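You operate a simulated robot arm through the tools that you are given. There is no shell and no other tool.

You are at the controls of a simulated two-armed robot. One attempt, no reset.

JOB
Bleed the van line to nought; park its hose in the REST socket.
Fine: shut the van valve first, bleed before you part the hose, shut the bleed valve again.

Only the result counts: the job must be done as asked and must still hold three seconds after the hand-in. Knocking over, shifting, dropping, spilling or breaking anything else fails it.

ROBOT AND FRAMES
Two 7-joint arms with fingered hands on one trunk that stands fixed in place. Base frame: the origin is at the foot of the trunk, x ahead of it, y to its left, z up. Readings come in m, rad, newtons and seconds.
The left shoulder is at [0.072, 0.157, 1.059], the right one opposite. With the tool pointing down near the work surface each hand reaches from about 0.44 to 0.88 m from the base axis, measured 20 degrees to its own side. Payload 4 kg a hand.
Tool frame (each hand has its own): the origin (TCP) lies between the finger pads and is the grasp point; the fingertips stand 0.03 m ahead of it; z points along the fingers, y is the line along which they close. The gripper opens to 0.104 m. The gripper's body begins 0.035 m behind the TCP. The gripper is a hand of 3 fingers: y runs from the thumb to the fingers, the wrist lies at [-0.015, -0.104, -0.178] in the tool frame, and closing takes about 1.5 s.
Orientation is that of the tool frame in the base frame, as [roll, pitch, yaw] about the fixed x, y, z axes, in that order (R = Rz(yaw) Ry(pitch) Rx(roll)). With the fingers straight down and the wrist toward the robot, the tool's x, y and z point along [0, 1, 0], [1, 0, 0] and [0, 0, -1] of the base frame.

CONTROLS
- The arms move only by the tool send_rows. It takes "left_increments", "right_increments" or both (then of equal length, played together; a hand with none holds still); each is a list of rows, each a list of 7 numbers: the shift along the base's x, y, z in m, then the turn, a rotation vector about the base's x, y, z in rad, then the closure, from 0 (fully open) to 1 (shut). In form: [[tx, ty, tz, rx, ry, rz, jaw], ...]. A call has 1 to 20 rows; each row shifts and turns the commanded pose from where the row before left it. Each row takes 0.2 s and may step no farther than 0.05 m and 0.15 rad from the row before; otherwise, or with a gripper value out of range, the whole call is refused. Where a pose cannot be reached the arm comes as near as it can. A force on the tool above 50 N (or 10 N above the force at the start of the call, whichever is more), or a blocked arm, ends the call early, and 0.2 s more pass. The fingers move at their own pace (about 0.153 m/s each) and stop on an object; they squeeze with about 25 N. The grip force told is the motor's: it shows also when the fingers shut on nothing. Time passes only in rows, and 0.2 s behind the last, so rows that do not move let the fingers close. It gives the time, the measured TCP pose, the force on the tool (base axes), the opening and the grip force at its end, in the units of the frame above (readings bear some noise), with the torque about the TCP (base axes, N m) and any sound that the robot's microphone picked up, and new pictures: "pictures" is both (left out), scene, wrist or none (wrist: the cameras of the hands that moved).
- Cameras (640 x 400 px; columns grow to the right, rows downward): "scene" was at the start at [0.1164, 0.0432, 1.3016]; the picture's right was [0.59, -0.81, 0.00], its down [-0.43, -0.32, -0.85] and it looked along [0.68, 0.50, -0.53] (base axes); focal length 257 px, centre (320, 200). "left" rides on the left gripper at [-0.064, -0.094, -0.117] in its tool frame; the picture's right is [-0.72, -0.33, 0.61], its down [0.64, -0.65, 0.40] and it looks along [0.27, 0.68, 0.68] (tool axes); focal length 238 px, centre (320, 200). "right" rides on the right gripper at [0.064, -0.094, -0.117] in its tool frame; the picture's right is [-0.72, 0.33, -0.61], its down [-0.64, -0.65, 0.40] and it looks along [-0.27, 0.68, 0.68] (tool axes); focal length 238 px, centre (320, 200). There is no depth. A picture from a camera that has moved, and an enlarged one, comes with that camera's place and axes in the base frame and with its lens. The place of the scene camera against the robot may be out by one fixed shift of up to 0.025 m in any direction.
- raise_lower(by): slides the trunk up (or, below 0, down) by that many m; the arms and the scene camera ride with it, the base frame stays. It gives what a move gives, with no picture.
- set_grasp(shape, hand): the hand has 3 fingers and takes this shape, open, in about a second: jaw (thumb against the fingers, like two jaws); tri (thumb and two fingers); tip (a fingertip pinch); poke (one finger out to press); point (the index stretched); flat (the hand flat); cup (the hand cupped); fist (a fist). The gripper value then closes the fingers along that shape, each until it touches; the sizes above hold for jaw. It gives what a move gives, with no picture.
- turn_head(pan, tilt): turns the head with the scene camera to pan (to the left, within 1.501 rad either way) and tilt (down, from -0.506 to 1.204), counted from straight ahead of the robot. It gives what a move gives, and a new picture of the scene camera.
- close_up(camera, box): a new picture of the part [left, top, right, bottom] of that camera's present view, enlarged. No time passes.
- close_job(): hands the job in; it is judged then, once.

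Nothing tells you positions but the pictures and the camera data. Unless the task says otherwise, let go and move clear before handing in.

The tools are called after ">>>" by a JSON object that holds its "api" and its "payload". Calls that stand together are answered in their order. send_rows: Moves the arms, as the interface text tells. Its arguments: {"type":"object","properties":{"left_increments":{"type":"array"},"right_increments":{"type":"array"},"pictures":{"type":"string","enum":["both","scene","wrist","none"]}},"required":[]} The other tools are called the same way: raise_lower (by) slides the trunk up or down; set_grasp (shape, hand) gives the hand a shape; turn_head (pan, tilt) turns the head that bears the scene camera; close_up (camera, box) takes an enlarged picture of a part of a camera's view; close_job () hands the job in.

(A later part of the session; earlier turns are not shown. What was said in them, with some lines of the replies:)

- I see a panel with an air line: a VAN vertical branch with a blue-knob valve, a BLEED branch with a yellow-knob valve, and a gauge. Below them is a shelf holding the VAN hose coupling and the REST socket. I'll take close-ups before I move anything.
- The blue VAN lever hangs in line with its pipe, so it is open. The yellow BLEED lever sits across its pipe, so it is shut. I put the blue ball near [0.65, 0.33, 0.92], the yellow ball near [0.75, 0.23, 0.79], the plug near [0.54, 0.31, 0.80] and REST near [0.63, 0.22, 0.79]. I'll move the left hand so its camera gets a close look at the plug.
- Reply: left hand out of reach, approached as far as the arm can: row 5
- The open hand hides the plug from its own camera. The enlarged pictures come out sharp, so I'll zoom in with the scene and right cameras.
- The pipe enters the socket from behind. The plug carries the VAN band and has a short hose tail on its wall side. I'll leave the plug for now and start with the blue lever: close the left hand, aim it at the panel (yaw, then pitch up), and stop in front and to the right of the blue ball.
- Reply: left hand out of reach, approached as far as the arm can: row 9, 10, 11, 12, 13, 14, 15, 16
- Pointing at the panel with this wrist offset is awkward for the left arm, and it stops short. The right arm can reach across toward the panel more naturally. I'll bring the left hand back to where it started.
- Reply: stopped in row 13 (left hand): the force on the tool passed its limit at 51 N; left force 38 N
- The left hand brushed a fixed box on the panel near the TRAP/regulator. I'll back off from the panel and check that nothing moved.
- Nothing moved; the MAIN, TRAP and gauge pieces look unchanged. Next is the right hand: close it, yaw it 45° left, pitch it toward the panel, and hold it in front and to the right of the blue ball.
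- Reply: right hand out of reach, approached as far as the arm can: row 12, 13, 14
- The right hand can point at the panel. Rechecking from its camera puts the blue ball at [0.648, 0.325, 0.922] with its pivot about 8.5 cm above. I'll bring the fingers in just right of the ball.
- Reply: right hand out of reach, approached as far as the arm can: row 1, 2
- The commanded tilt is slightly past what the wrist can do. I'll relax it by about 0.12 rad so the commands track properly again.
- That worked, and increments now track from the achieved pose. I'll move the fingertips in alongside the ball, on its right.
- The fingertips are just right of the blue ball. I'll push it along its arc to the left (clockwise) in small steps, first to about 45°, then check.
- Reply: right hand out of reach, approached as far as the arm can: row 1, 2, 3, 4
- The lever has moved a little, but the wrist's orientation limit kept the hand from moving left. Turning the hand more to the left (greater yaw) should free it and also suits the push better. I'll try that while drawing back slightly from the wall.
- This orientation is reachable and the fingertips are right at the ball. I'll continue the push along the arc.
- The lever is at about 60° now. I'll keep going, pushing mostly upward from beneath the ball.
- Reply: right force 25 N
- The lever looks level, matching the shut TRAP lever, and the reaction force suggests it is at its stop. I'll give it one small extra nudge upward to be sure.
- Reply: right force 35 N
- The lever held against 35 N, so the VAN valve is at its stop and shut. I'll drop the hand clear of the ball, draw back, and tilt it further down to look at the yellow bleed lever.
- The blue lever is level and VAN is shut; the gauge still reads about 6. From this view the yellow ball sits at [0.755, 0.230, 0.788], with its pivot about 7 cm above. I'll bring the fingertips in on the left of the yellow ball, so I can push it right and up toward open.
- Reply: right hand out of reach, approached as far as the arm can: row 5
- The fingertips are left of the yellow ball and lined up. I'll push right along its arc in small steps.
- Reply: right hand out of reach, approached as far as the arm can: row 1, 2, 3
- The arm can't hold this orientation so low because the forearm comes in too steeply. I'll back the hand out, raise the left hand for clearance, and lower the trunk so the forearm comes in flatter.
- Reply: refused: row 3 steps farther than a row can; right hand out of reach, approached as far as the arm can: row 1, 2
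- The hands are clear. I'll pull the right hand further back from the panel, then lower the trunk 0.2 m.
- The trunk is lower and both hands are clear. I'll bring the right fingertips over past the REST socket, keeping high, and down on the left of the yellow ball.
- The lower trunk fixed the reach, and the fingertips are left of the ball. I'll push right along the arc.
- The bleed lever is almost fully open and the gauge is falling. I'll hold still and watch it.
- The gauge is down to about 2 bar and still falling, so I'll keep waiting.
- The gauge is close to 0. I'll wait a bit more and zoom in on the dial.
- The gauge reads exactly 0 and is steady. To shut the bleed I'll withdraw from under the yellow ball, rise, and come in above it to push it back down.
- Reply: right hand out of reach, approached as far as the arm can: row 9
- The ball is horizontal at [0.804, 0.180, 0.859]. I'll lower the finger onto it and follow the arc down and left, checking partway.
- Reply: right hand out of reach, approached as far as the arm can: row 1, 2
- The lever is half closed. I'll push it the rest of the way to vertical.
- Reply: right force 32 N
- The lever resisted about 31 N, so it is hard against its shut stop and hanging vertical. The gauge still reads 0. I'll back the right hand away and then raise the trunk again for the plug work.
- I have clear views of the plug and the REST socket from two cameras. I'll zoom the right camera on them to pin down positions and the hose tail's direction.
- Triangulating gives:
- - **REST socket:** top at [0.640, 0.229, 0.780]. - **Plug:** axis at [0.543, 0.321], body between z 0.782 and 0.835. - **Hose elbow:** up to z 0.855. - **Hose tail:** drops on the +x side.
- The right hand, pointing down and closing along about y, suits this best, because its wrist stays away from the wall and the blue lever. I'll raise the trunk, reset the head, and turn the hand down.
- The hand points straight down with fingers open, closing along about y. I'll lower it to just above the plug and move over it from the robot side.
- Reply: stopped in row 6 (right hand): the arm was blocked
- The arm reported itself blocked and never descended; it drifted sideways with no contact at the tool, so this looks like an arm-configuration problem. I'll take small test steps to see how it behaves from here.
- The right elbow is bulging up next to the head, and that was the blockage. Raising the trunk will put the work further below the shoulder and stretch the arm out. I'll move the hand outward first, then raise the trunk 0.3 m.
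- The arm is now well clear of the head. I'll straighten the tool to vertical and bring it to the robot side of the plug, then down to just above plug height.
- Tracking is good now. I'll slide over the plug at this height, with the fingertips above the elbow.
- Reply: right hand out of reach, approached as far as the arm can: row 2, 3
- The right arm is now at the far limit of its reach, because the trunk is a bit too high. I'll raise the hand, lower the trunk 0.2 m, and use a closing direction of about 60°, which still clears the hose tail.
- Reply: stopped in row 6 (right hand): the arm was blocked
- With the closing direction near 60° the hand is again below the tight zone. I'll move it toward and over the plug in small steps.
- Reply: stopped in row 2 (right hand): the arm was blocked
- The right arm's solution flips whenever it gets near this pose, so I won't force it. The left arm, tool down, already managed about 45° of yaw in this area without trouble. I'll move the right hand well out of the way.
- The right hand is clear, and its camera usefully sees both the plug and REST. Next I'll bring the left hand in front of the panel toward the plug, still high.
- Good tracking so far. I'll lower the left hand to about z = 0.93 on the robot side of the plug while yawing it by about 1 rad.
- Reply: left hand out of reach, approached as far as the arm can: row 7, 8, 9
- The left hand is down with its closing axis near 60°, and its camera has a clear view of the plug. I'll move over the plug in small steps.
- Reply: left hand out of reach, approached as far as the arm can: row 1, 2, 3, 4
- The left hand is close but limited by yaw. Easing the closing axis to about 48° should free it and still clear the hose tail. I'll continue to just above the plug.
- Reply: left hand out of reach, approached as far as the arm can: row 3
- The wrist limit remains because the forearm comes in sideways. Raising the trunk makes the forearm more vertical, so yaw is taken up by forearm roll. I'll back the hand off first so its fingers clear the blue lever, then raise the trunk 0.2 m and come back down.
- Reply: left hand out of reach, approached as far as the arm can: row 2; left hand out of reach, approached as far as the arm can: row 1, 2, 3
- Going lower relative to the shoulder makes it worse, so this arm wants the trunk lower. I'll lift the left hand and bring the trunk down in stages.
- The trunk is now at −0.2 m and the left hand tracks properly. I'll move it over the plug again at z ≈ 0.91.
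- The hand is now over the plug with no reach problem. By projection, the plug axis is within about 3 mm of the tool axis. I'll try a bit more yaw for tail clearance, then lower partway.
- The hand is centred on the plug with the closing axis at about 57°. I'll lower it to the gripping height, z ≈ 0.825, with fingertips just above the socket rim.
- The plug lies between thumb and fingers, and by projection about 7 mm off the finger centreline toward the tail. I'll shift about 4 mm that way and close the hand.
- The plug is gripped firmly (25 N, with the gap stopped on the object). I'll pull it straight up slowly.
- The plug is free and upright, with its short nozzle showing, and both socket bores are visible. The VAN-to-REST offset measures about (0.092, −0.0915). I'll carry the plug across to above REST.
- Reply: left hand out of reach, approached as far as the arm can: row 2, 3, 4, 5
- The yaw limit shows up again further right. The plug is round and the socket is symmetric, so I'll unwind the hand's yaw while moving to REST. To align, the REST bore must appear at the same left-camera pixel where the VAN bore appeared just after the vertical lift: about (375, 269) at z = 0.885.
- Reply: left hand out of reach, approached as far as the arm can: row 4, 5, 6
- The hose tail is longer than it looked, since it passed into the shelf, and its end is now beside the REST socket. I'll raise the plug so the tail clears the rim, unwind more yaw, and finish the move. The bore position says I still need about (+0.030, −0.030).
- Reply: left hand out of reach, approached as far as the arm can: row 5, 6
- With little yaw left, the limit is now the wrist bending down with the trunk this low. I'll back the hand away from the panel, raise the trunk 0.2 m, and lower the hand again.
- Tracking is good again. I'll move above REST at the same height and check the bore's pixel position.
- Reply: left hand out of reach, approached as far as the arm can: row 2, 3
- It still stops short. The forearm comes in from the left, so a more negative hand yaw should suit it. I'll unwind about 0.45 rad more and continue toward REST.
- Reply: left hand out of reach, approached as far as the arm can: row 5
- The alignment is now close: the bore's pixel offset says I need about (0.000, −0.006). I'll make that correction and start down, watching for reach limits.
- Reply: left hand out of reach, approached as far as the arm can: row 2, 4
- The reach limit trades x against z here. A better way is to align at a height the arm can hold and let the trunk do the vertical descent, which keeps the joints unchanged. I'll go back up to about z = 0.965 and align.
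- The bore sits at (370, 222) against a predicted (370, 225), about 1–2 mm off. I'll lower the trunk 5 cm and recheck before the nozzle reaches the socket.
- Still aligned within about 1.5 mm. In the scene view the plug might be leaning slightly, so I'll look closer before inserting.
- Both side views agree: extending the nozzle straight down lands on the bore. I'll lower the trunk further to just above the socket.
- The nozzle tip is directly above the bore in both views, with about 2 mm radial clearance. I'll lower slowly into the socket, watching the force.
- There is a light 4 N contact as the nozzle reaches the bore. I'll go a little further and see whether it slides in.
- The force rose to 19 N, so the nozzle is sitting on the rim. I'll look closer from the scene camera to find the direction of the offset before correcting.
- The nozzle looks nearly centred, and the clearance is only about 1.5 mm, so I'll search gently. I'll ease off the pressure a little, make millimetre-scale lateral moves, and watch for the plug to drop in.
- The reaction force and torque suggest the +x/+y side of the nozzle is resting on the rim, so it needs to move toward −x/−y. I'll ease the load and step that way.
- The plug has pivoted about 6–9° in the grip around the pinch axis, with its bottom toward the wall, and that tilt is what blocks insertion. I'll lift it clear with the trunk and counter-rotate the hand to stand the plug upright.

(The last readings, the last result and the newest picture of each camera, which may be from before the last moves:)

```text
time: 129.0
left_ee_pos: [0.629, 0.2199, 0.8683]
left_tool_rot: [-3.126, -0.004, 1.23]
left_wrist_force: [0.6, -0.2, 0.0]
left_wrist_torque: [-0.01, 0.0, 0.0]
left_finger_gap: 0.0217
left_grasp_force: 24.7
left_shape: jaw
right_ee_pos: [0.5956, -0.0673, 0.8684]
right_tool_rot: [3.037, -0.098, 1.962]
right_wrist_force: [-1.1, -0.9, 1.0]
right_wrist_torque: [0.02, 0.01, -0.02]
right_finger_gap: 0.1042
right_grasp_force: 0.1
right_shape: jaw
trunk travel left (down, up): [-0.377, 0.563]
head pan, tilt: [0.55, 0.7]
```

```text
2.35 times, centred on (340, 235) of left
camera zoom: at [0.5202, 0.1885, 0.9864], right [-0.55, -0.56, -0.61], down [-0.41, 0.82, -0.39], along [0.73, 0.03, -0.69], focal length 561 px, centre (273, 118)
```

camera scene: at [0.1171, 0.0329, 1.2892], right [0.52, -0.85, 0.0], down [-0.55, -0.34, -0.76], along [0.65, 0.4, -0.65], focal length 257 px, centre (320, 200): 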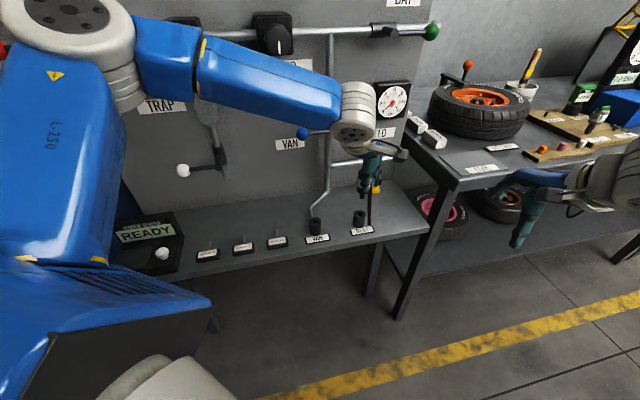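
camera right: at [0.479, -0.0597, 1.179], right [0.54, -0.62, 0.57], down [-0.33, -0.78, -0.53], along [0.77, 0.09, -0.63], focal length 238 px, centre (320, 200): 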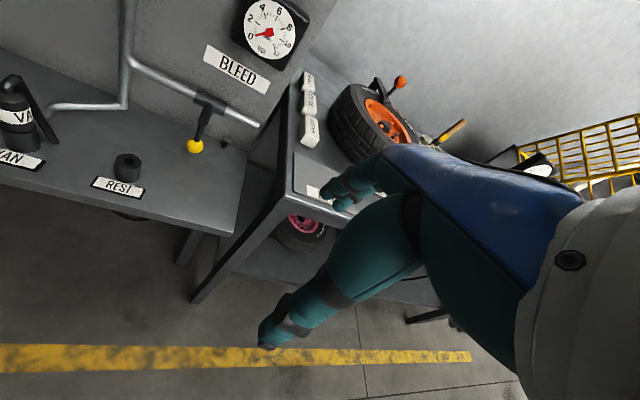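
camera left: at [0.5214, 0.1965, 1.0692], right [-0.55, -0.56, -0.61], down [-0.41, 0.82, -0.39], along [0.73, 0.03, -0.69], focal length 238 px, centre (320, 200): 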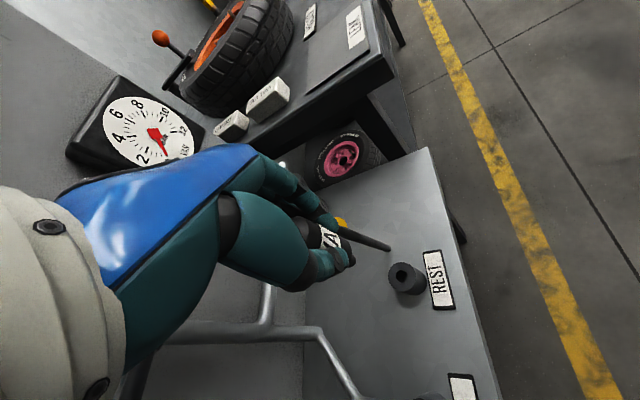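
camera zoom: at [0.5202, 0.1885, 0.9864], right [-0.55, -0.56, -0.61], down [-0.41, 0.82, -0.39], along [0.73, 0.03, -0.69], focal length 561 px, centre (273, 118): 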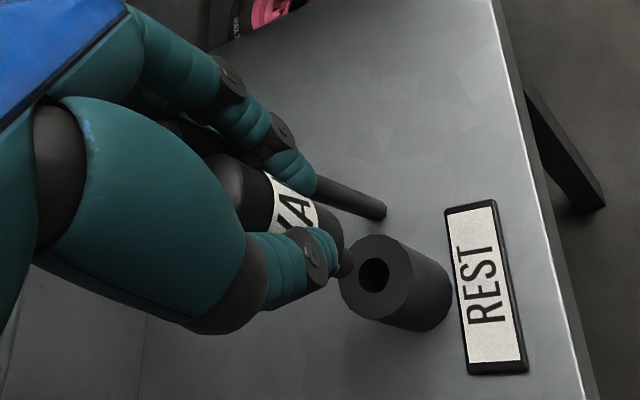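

Now that it's free, the tilt is only about 3°, with the bottom toward +y. I'll rotate the hand by 0.05 rad to correct it, shift to keep the tip over the bore, and recheck.

>>> {"api": "send_rows", "payload": {"left_increments": [[-0.0003, 0.0024, 0, -0.047, 0.017, 0, 1], [0, 0, 0, 0, 0, 0, 1]], "pictures": "none"}}

>>> {"api": "close_up", "payload": {"camera": "scene", "box": [345, 120, 405, 200]}}

>>> {"api": "close_up", "payload": {"camera": "right", "box": [90, 0, 190, 90]}}

```text
time: 129.6
left_ee_pos: [0.6293, 0.2211, 0.8683]
left_tool_rot: [-3.128, 0.046, 1.23]
left_wrist_force: [-0.6, -0.6, -0.6]
left_wrist_torque: [0.0, -0.03, -0.03]
left_finger_gap: 0.0216
left_grasp_force: 24.9
left_shape: jaw
right_ee_pos: [0.5958, -0.0689, 0.869]
right_tool_rot: [3.035, -0.096, 1.964]
right_wrist_force: [0.5, -1.2, -0.1]
right_wrist_torque: [0.02, 0.02, 0.01]
right_finger_gap: 0.104
right_grasp_force: 0.1
right_shape: jaw
trunk travel left (down, up): [-0.377, 0.563]
head pan, tilt: [0.55, 0.7]
```

```text
5.00 times, centred on (375, 160) of scene
camera zoom: at [0.1173, 0.033, 1.1911], right [0.52, -0.85, 0.0], down [-0.55, -0.34, -0.76], along [0.65, 0.4, -0.65], focal length 1284 px, centre (45, 400)
```

zoom: 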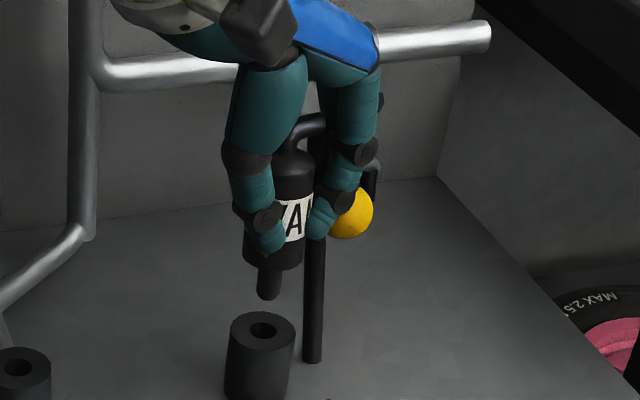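

```text
4.44 times, centred on (140, 45) of right
camera zoom: at [0.4787, -0.0603, 0.9812], right [0.54, -0.62, 0.57], down [-0.33, -0.78, -0.53], along [0.77, 0.1, -0.63], focal length 1059 px, centre (1120, 889)
```

zoom: 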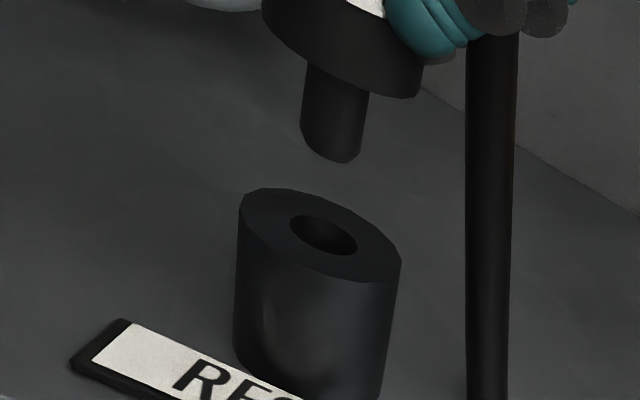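

The plug now looks upright, and the nozzle projects onto the bore within about 0.5 mm in both views. I'll lower with the trunk again.

>>> {"api": "raise_lower", "payload": {"by": -0.022}}

>>> {"api": "close_up", "payload": {"camera": "right", "box": [105, 0, 165, 60]}}

>>> {"api": "close_up", "payload": {"camera": "scene", "box": [355, 145, 395, 195]}}

```text
time: 130.3
left_ee_pos: [0.6298, 0.2213, 0.8462]
left_tool_rot: [-3.127, 0.046, 1.232]
left_wrist_force: [0.3, 0.5, -0.4]
left_wrist_torque: [0.03, 0.02, 0.03]
left_finger_gap: 0.0215
left_grasp_force: 25.0
left_shape: jaw
right_ee_pos: [0.5955, -0.0688, 0.8466]
right_tool_rot: [3.037, -0.097, 1.963]
right_wrist_force: [0.2, 0.7, 0.7]
right_wrist_torque: [-0.01, 0.0, 0.01]
right_finger_gap: 0.1038
right_grasp_force: 0.1
right_shape: jaw
trunk travel left (down, up): [-0.355, 0.585]
head pan, tilt: [0.55, 0.7]
```

```text
6.67 times, centred on (135, 30) of right
camera zoom: at [0.4782, -0.0603, 0.9595], right [0.54, -0.62, 0.57], down [-0.33, -0.78, -0.53], along [0.77, 0.1, -0.63], focal length 1589 px, centre (1553, 1333)
```

zoom: 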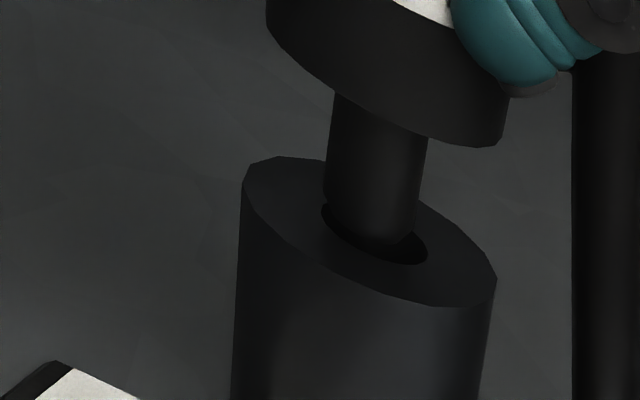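

```text
8.00 times, centred on (375, 170) of scene
camera zoom: at [0.1168, 0.033, 1.1691], right [0.52, -0.85, 0.0], down [-0.55, -0.34, -0.76], along [0.65, 0.4, -0.65], focal length 2054 px, centre (-120, 440)
```

zoom: 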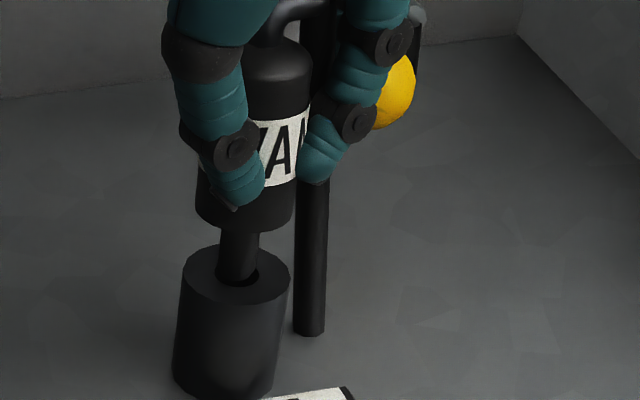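

Contact-free at the height where it touched before. The right view shows the nozzle about 1.5 mm to one side, so I'll make a small correction and continue down.

>>> {"api": "send_rows", "payload": {"left_increments": [[0.0015, 0.0006, 0, 0, 0, 0, 1], [0, 0, 0, 0, 0, 0, 1]], "pictures": "none"}}

>>> {"api": "raise_lower", "payload": {"by": -0.005}}

>>> {"api": "close_up", "payload": {"camera": "right", "box": [105, 0, 165, 60]}}

>>> {"api": "close_up", "payload": {"camera": "scene", "box": [355, 145, 395, 195]}}

```text
time: 130.9
left_ee_pos: [0.6286, 0.2228, 0.8481]
left_tool_rot: [-3.127, 0.046, 1.231]
left_wrist_force: [-0.1, 0.0, 0.2]
left_wrist_torque: [-0.02, 0.03, 0.02]
left_finger_gap: 0.0217
left_grasp_force: 24.9
left_shape: jaw
right_ee_pos: [0.5962, -0.0694, 0.8458]
right_tool_rot: [3.036, -0.098, 1.964]
right_wrist_force: [-0.3, -0.1, 0.3]
right_wrist_torque: [0.0, 0.0, -0.01]
right_finger_gap: 0.1038
right_grasp_force: 0.0
right_shape: jaw
trunk travel left (down, up): [-0.355, 0.585]
head pan, tilt: [0.55, 0.7]
```

```text
time: 131.4
left_ee_pos: [0.6296, 0.2207, 0.842]
left_tool_rot: [-3.128, 0.046, 1.231]
left_wrist_force: [-3.1, -2.4, -1.0]
left_wrist_torque: [-0.05, -0.05, -0.01]
left_finger_gap: 0.0211
left_grasp_force: 24.5
left_shape: jaw
right_ee_pos: [0.5966, -0.0686, 0.8423]
right_tool_rot: [3.035, -0.099, 1.966]
right_wrist_force: [0.4, 0.4, -0.1]
right_wrist_torque: [-0.03, 0.02, 0.0]
right_finger_gap: 0.104
right_grasp_force: 0.0
right_shape: jaw
trunk travel left (down, up): [-0.35, 0.59]
head pan, tilt: [0.55, 0.7]
```

```text
6.67 times, centred on (135, 30) of right
camera zoom: at [0.4779, -0.0612, 0.9545], right [0.54, -0.62, 0.57], down [-0.33, -0.78, -0.53], along [0.77, 0.1, -0.63], focal length 1589 px, centre (1553, 1333)
```

zoom: 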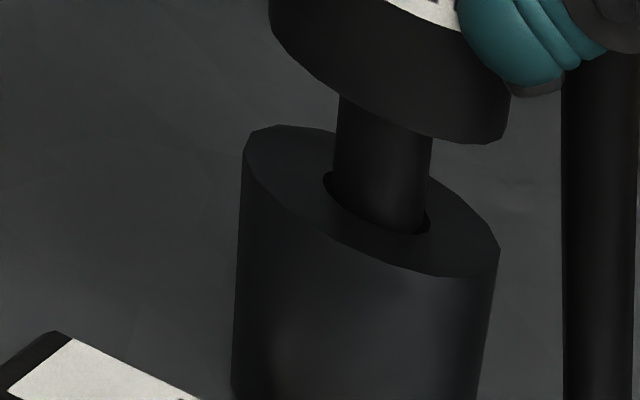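

```text
8.00 times, centred on (375, 170) of scene
camera zoom: at [0.1162, 0.0319, 1.1642], right [0.52, -0.85, 0.0], down [-0.55, -0.34, -0.76], along [0.65, 0.4, -0.65], focal length 2054 px, centre (-120, 440)
```

zoom: 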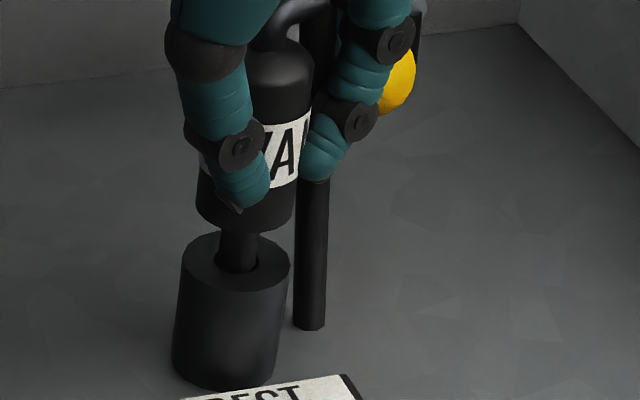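

The nozzle has entered the bore: there is no vertical force, just about 4 N lateral. I'll ease back a millimetre and keep lowering.

>>> {"api": "send_rows", "payload": {"left_increments": [[-0.001, -0.0008, 0, 0, 0, 0, 1], [0, 0, 0, 0, 0, 0, 1]], "pictures": "none"}}

>>> {"api": "raise_lower", "payload": {"by": -0.007}}

>>> {"api": "close_up", "payload": {"camera": "scene", "box": [355, 145, 395, 195]}}

```text
time: 132.1
left_ee_pos: [0.6288, 0.2197, 0.8425]
left_tool_rot: [-3.129, 0.046, 1.233]
left_wrist_force: [0.1, -0.6, 0.9]
left_wrist_torque: [-0.04, -0.11, -0.02]
left_finger_gap: 0.0209
left_grasp_force: 24.7
left_shape: jaw
right_ee_pos: [0.5957, -0.0689, 0.8414]
right_tool_rot: [3.034, -0.099, 1.964]
right_wrist_force: [-0.2, 0.6, 0.3]
right_wrist_torque: [-0.03, -0.01, -0.01]
right_finger_gap: 0.1038
right_grasp_force: 0.0
right_shape: jaw
trunk travel left (down, up): [-0.35, 0.59]
head pan, tilt: [0.55, 0.7]
```

```text
time: 132.6
left_ee_pos: [0.6284, 0.2216, 0.8352]
left_tool_rot: [-3.126, 0.044, 1.232]
left_wrist_force: [1.6, -1.5, -1.7]
left_wrist_torque: [-0.02, -0.12, -0.02]
left_finger_gap: 0.0212
left_grasp_force: 24.7
left_shape: jaw
right_ee_pos: [0.5954, -0.0688, 0.8344]
right_tool_rot: [3.035, -0.099, 1.964]
right_wrist_force: [-1.2, 0.2, -0.2]
right_wrist_torque: [-0.04, -0.01, -0.03]
right_finger_gap: 0.1039
right_grasp_force: 0.0
right_shape: jaw
trunk travel left (down, up): [-0.343, 0.597]
head pan, tilt: [0.55, 0.7]
```

```text
8.00 times, centred on (375, 170) of scene
camera zoom: at [0.1172, 0.0325, 1.157], right [0.52, -0.85, 0.0], down [-0.55, -0.34, -0.76], along [0.65, 0.4, -0.65], focal length 2054 px, centre (-120, 440)
```

zoom: 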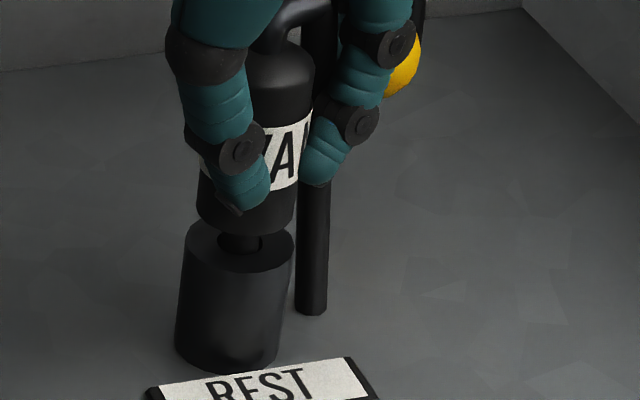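

It is sliding in freely, and about 1 cm remains to seat fully. I'll keep lowering gently.

>>> {"api": "raise_lower", "payload": {"by": -0.007}}

>>> {"api": "raise_lower", "payload": {"by": -0.004}}

>>> {"api": "close_up", "payload": {"camera": "scene", "box": [355, 140, 395, 190]}}

>>> {"api": "close_up", "payload": {"camera": "right", "box": [90, 0, 190, 90]}}

```text
time: 133.2
left_ee_pos: [0.6276, 0.2216, 0.8286]
left_tool_rot: [-3.125, 0.047, 1.23]
left_wrist_force: [0.6, -2.0, -1.4]
left_wrist_torque: [-0.04, -0.11, 0.01]
left_finger_gap: 0.0212
left_grasp_force: 25.1
left_shape: jaw
right_ee_pos: [0.5963, -0.0682, 0.828]
right_tool_rot: [3.036, -0.1, 1.963]
right_wrist_force: [0.2, 0.5, -0.5]
right_wrist_torque: [0.02, -0.02, -0.01]
right_finger_gap: 0.104
right_grasp_force: 0.0
right_shape: jaw
trunk travel left (down, up): [-0.336, 0.604]
head pan, tilt: [0.55, 0.7]
```

```text
time: 133.7
left_ee_pos: [0.6289, 0.2215, 0.825]
left_tool_rot: [-3.127, 0.046, 1.231]
left_wrist_force: [0.5, -2.1, 0.9]
left_wrist_torque: [-0.02, -0.11, -0.03]
left_finger_gap: 0.0211
left_grasp_force: 24.8
left_shape: jaw
right_ee_pos: [0.5965, -0.0688, 0.8224]
right_tool_rot: [3.035, -0.099, 1.964]
right_wrist_force: [-1.0, 1.2, 0.6]
right_wrist_torque: [-0.02, 0.0, 0.0]
right_finger_gap: 0.1038
right_grasp_force: 0.0
right_shape: jaw
trunk travel left (down, up): [-0.332, 0.608]
head pan, tilt: [0.55, 0.7]
```

```text
8.00 times, centred on (375, 165) of scene
camera zoom: at [0.1169, 0.0324, 1.1461], right [0.52, -0.85, 0.0], down [-0.55, -0.34, -0.76], along [0.65, 0.4, -0.65], focal length 2054 px, centre (-120, 480)
```

zoom: 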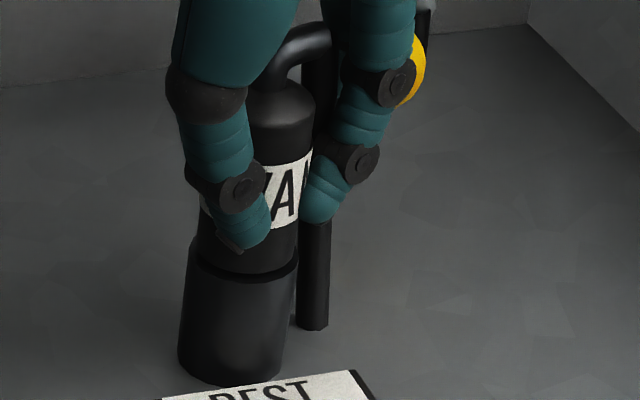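

```text
4.44 times, centred on (140, 45) of right
camera zoom: at [0.4784, -0.0608, 0.9363], right [0.54, -0.62, 0.57], down [-0.33, -0.78, -0.53], along [0.77, 0.1, -0.63], focal length 1059 px, centre (1120, 889)
```

zoom: 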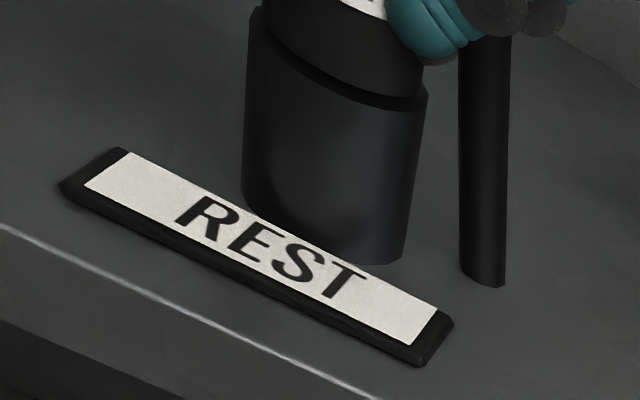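

Almost seated, with the plug's shoulder at the rim. I'll take one more small step until there's contact force.

>>> {"api": "raise_lower", "payload": {"by": -0.003}}

>>> {"api": "close_up", "payload": {"camera": "scene", "box": [355, 140, 395, 190]}}

```text
time: 134.2
left_ee_pos: [0.6286, 0.2217, 0.8239]
left_tool_rot: [-3.13, 0.046, 1.234]
left_wrist_force: [1.9, 0.4, 9.8]
left_wrist_torque: [0.01, -0.19, 0.01]
left_finger_gap: 0.021
left_grasp_force: 24.7
left_shape: jaw
right_ee_pos: [0.5962, -0.0686, 0.8211]
right_tool_rot: [3.038, -0.099, 1.965]
right_wrist_force: [-0.1, 0.5, -0.3]
right_wrist_torque: [-0.01, 0.02, -0.03]
right_finger_gap: 0.104
right_grasp_force: 0.1
right_shape: jaw
trunk travel left (down, up): [-0.329, 0.611]
head pan, tilt: [0.55, 0.7]
```

```text
8.00 times, centred on (375, 165) of scene
camera zoom: at [0.1154, 0.0322, 1.1435], right [0.52, -0.85, 0.0], down [-0.55, -0.34, -0.76], along [0.65, 0.4, -0.65], focal length 2054 px, centre (-120, 480)
```

zoom: 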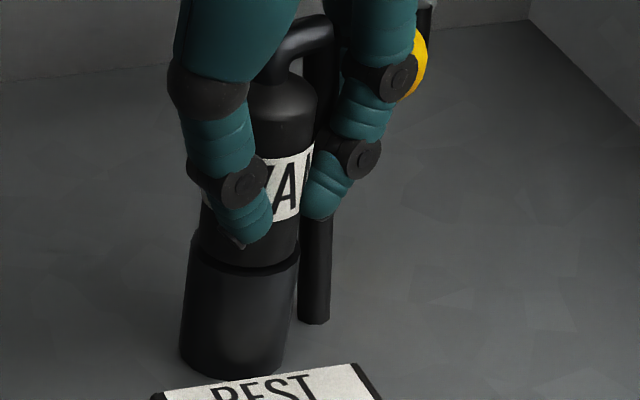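

The plug is seated: z = 0.824, the same as it sat in VAN, with about 10 N of contact. I'll open the hand slowly.

>>> {"api": "send_rows", "payload": {"left_increments": [[0, 0, 0, 0, 0, 0, 0.7], [0, 0, 0, 0, 0, 0, 0.5], [0, 0, 0, 0, 0, 0, 0.3], [0, 0, 0, 0, 0, 0, 0.1], [0, 0, 0, 0, 0, 0, 0], [0, 0, 0, 0, 0, 0, 0], [0, 0, 0, 0, 0, 0, 0], [0, 0, 0, 0, 0, 0, 0]]}}

>>> {"api": "close_up", "payload": {"camera": "scene", "box": [335, 110, 415, 200]}}

```text
time: 136.0
left_ee_pos: [0.6279, 0.2206, 0.8205]
left_tool_rot: [-3.126, 0.044, 1.232]
left_wrist_force: [1.1, -0.5, 0.5]
left_wrist_torque: [-0.02, 0.0, 0.03]
left_finger_gap: 0.1038
left_grasp_force: 0.1
left_shape: jaw
right_ee_pos: [0.5967, -0.068, 0.8207]
right_tool_rot: [3.037, -0.097, 1.963]
right_wrist_force: [-0.2, 0.4, 0.6]
right_wrist_torque: [0.0, 0.03, -0.02]
right_finger_gap: 0.1039
right_grasp_force: 0.1
right_shape: jaw
trunk travel left (down, up): [-0.329, 0.611]
head pan, tilt: [0.55, 0.7]
camera scene: at [0.1168, 0.0329, 1.1431], right [0.52, -0.85, 0.0], down [-0.55, -0.34, -0.76], along [0.65, 0.4, -0.65], focal length 257 px, centre (320, 200)
camera left: at [0.5215, 0.1958, 0.9422], right [-0.56, -0.59, -0.58], down [-0.41, 0.81, -0.42], along [0.71, 0.0, -0.7], focal length 238 px, centre (320, 200)
```

scene: 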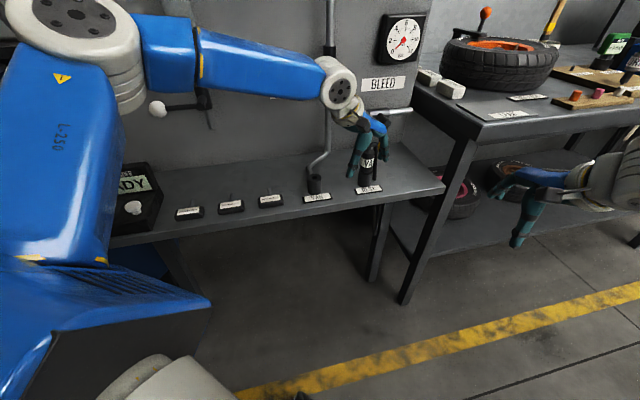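
left: 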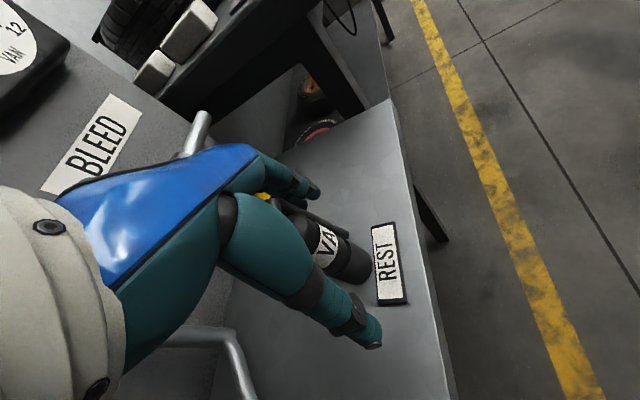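

```text
4.44 times, centred on (375, 155) of scene
camera zoom: at [0.1168, 0.0329, 1.1431], right [0.52, -0.85, 0.0], down [-0.55, -0.34, -0.76], along [0.65, 0.4, -0.65], focal length 1141 px, centre (76, 400)
```

zoom: 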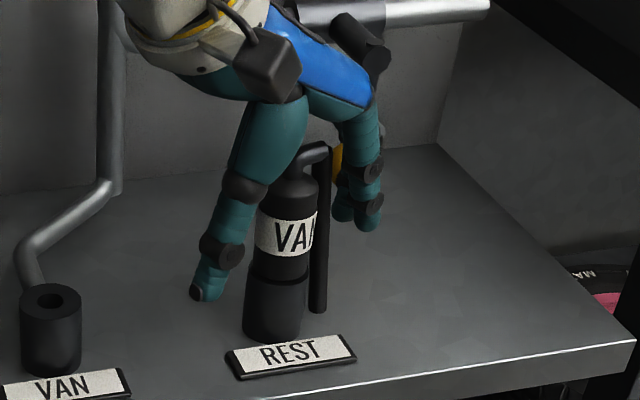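

Released, and the plug stands upright and seated in REST. I'll lift the hand straight up with the trunk.

>>> {"api": "raise_lower", "payload": {"by": 0.12}}

>>> {"api": "send_rows", "payload": {"left_increments": [[-0.02, -0.015, 0.02, 0, 0, 0, 0], [-0.03, -0.02, 0.02, 0, 0, 0, 0], [-0.03, 0.0, 0.03, 0, 0, 0, 0], [-0.03, 0.0, 0.03, 0, 0, 0, 0], [0, 0, 0, 0, 0, 0, 0]]}}

>>> {"api": "close_up", "payload": {"camera": "scene", "box": [290, 60, 430, 240]}}

>>> {"api": "close_up", "payload": {"camera": "right", "box": [0, 0, 240, 240]}}

```text
time: 137.5
left_ee_pos: [0.6296, 0.2215, 0.9411]
left_tool_rot: [-3.126, 0.045, 1.233]
left_wrist_force: [0.3, 0.1, -0.3]
left_wrist_torque: [-0.02, 0.0, -0.01]
left_finger_gap: 0.1038
left_grasp_force: 0.1
left_shape: jaw
right_ee_pos: [0.5968, -0.0691, 0.9411]
right_tool_rot: [3.036, -0.097, 1.963]
right_wrist_force: [-0.2, 0.6, -0.3]
right_wrist_torque: [-0.01, 0.02, 0.03]
right_finger_gap: 0.104
right_grasp_force: 0.0
right_shape: jaw
trunk travel left (down, up): [-0.449, 0.491]
head pan, tilt: [0.55, 0.7]
```

```text
time: 138.7
left_ee_pos: [0.521, 0.1868, 1.0388]
left_tool_rot: [-3.124, 0.046, 1.232]
left_wrist_force: [0.2, -0.4, -0.2]
left_wrist_torque: [-0.02, 0.01, 0.02]
left_finger_gap: 0.1036
left_grasp_force: 0.0
left_shape: jaw
right_ee_pos: [0.5971, -0.0681, 0.9388]
right_tool_rot: [3.037, -0.1, 1.963]
right_wrist_force: [0.2, -0.5, 0.2]
right_wrist_torque: [0.01, 0.0, -0.01]
right_finger_gap: 0.1037
right_grasp_force: 0.2
right_shape: jaw
trunk travel left (down, up): [-0.449, 0.491]
head pan, tilt: [0.55, 0.7]
camera scene: at [0.1177, 0.033, 1.263], right [0.52, -0.85, 0.0], down [-0.55, -0.34, -0.76], along [0.65, 0.4, -0.65], focal length 257 px, centre (320, 200)
camera left: at [0.4142, 0.1612, 1.1604], right [-0.56, -0.59, -0.57], down [-0.42, 0.81, -0.42], along [0.71, 0.0, -0.7], focal length 238 px, centre (320, 200)
```

scene: 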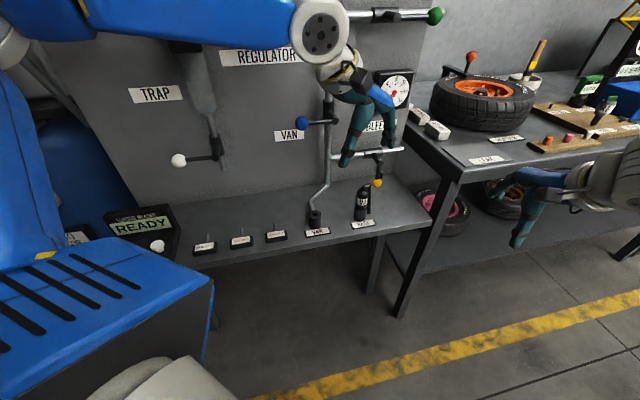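
left: 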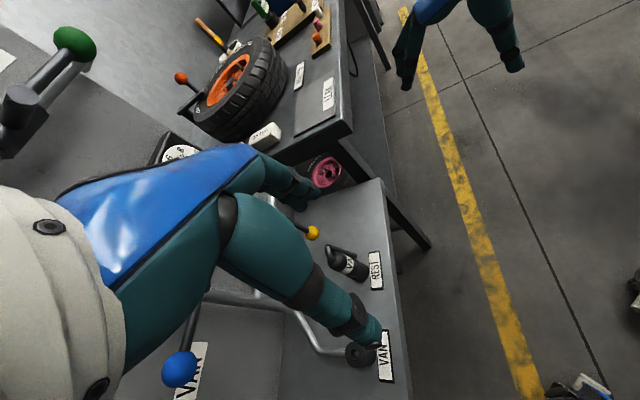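

```text
2.22 times, centred on (360, 150) of scene
camera zoom: at [0.1177, 0.033, 1.263], right [0.52, -0.85, 0.0], down [-0.55, -0.34, -0.76], along [0.65, 0.4, -0.65], focal length 570 px, centre (231, 311)
```

zoom: 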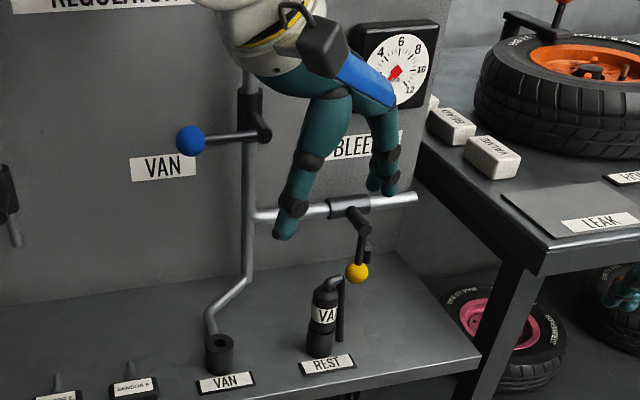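

```text
1.67 times, centred on (120, 120) of right
camera zoom: at [0.4794, -0.0602, 1.0526], right [0.54, -0.62, 0.57], down [-0.33, -0.78, -0.53], along [0.77, 0.1, -0.63], focal length 397 px, centre (653, 333)
```

zoom: 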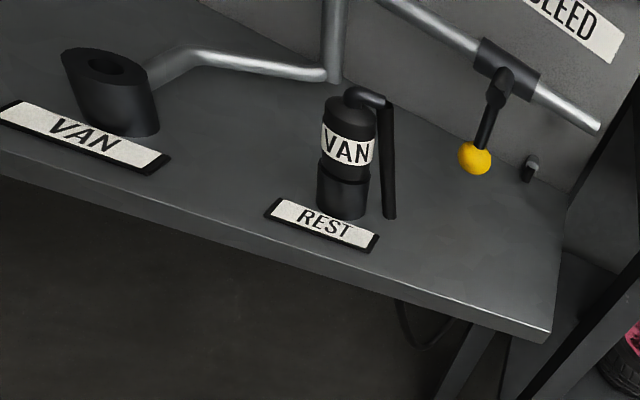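

The plug stands in REST, the blue lever is level (shut), and the yellow lever hangs down (shut). I'll move the left hand clear for a full final check.

>>> {"api": "send_rows", "payload": {"left_increments": [[-0.02, 0.0, 0.03, 0, 0, 0, 0], [-0.02, 0.01, 0.03, 0, 0, 0, 0], [-0.02, 0.01, 0.03, 0, 0, 0, 0], [-0.02, 0.02, 0.03, 0, 0, 0, 0], [0, 0, 0, 0, 0, 0, 0]], "pictures": "none"}}

>>> {"api": "turn_head", "payload": {"pan": 0.6, "tilt": 0.5}}

>>> {"api": "close_up", "payload": {"camera": "scene", "box": [280, 80, 440, 260]}}

```text
time: 139.9
left_ee_pos: [0.4397, 0.2298, 1.1619]
left_tool_rot: [-3.125, 0.048, 1.231]
left_wrist_force: [-0.3, 0.1, -1.1]
left_wrist_torque: [0.01, 0.05, 0.01]
left_finger_gap: 0.1038
left_grasp_force: 0.0
left_shape: jaw
right_ee_pos: [0.5964, -0.0678, 0.9398]
right_tool_rot: [3.039, -0.097, 1.962]
right_wrist_force: [-0.4, 0.0, 0.6]
right_wrist_torque: [-0.03, 0.02, -0.01]
right_finger_gap: 0.1041
right_grasp_force: 0.2
right_shape: jaw
trunk travel left (down, up): [-0.449, 0.491]
head pan, tilt: [0.55, 0.7]
```

```text
time: 140.7
left_ee_pos: [0.4408, 0.2298, 1.1618]
left_tool_rot: [-3.127, 0.045, 1.233]
left_wrist_force: [-0.3, -1.0, 0.1]
left_wrist_torque: [-0.01, 0.0, -0.01]
left_finger_gap: 0.1038
left_grasp_force: 0.0
left_shape: jaw
right_ee_pos: [0.5961, -0.0679, 0.9408]
right_tool_rot: [3.037, -0.098, 1.962]
right_wrist_force: [0.0, -0.2, -0.4]
right_wrist_torque: [-0.03, -0.03, 0.0]
right_finger_gap: 0.1041
right_grasp_force: 0.1
right_shape: jaw
trunk travel left (down, up): [-0.449, 0.491]
head pan, tilt: [0.6, 0.499]
camera scene: at [0.1192, 0.0401, 1.2808], right [0.57, -0.82, 0.0], down [-0.4, -0.27, -0.88], along [0.72, 0.5, -0.48], focal length 257 px, centre (320, 200)
```

scene: 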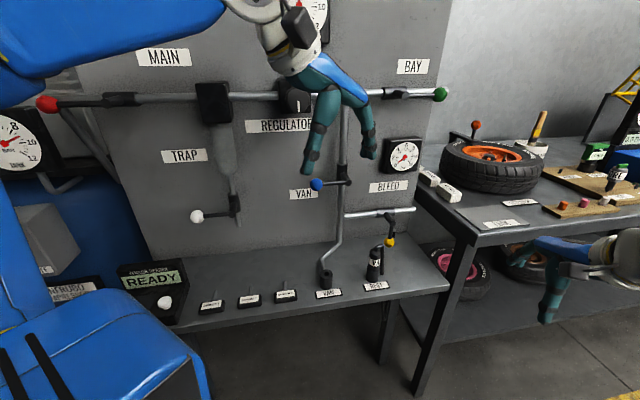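

```text
2.22 times, centred on (360, 170) of scene
camera zoom: at [0.1192, 0.0401, 1.2808], right [0.57, -0.82, 0.0], down [-0.4, -0.27, -0.88], along [0.72, 0.5, -0.48], focal length 570 px, centre (231, 267)
```

zoom: 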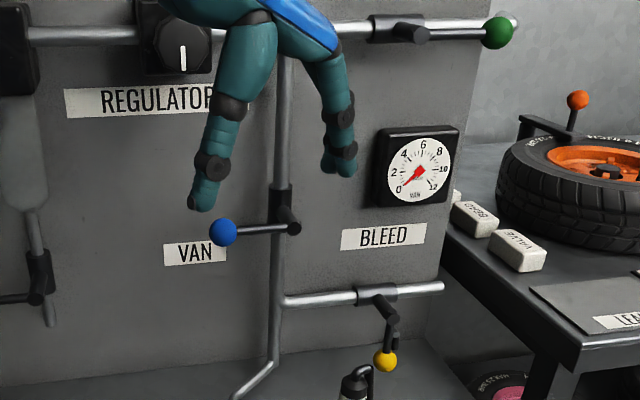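

Final check:

- The VAN gauge reads 0.
- The blue VAN lever is level (shut) and the yellow BLEED lever is vertical (shut).
- The hose plug is upright in REST.
- MAIN, TRAP, BAY, the regulator and everything else look unchanged.
- Both hands are open and clear.

I'm handing the job in.

>>> {"api": "close_job", "payload": {}}

```text
The job is handed in.
```

The van line is bled to 0 bar and its hose is parked in the REST socket. The job is handed in, but I have no verdict on it yet.

- **Van valve:** shut first. The lever held at its stop against about 35 N.
- **Bleed:** I opened the bleed valve and waited until the gauge sat steady on 0. I then shut it again, against its stop at about 31 N, before touching the hose.
- **Hose:** pulled from the VAN socket, seated in REST and released. It stood upright afterwards at the same height it had in VAN.

**Contact to note:** early on the left hand pressed the box beside the regulator at about 51 N before stopping. I saw nothing moved there, and MAIN, TRAP, BAY and the regulator looked unchanged at the end. Both hands were open and clear when I handed in.
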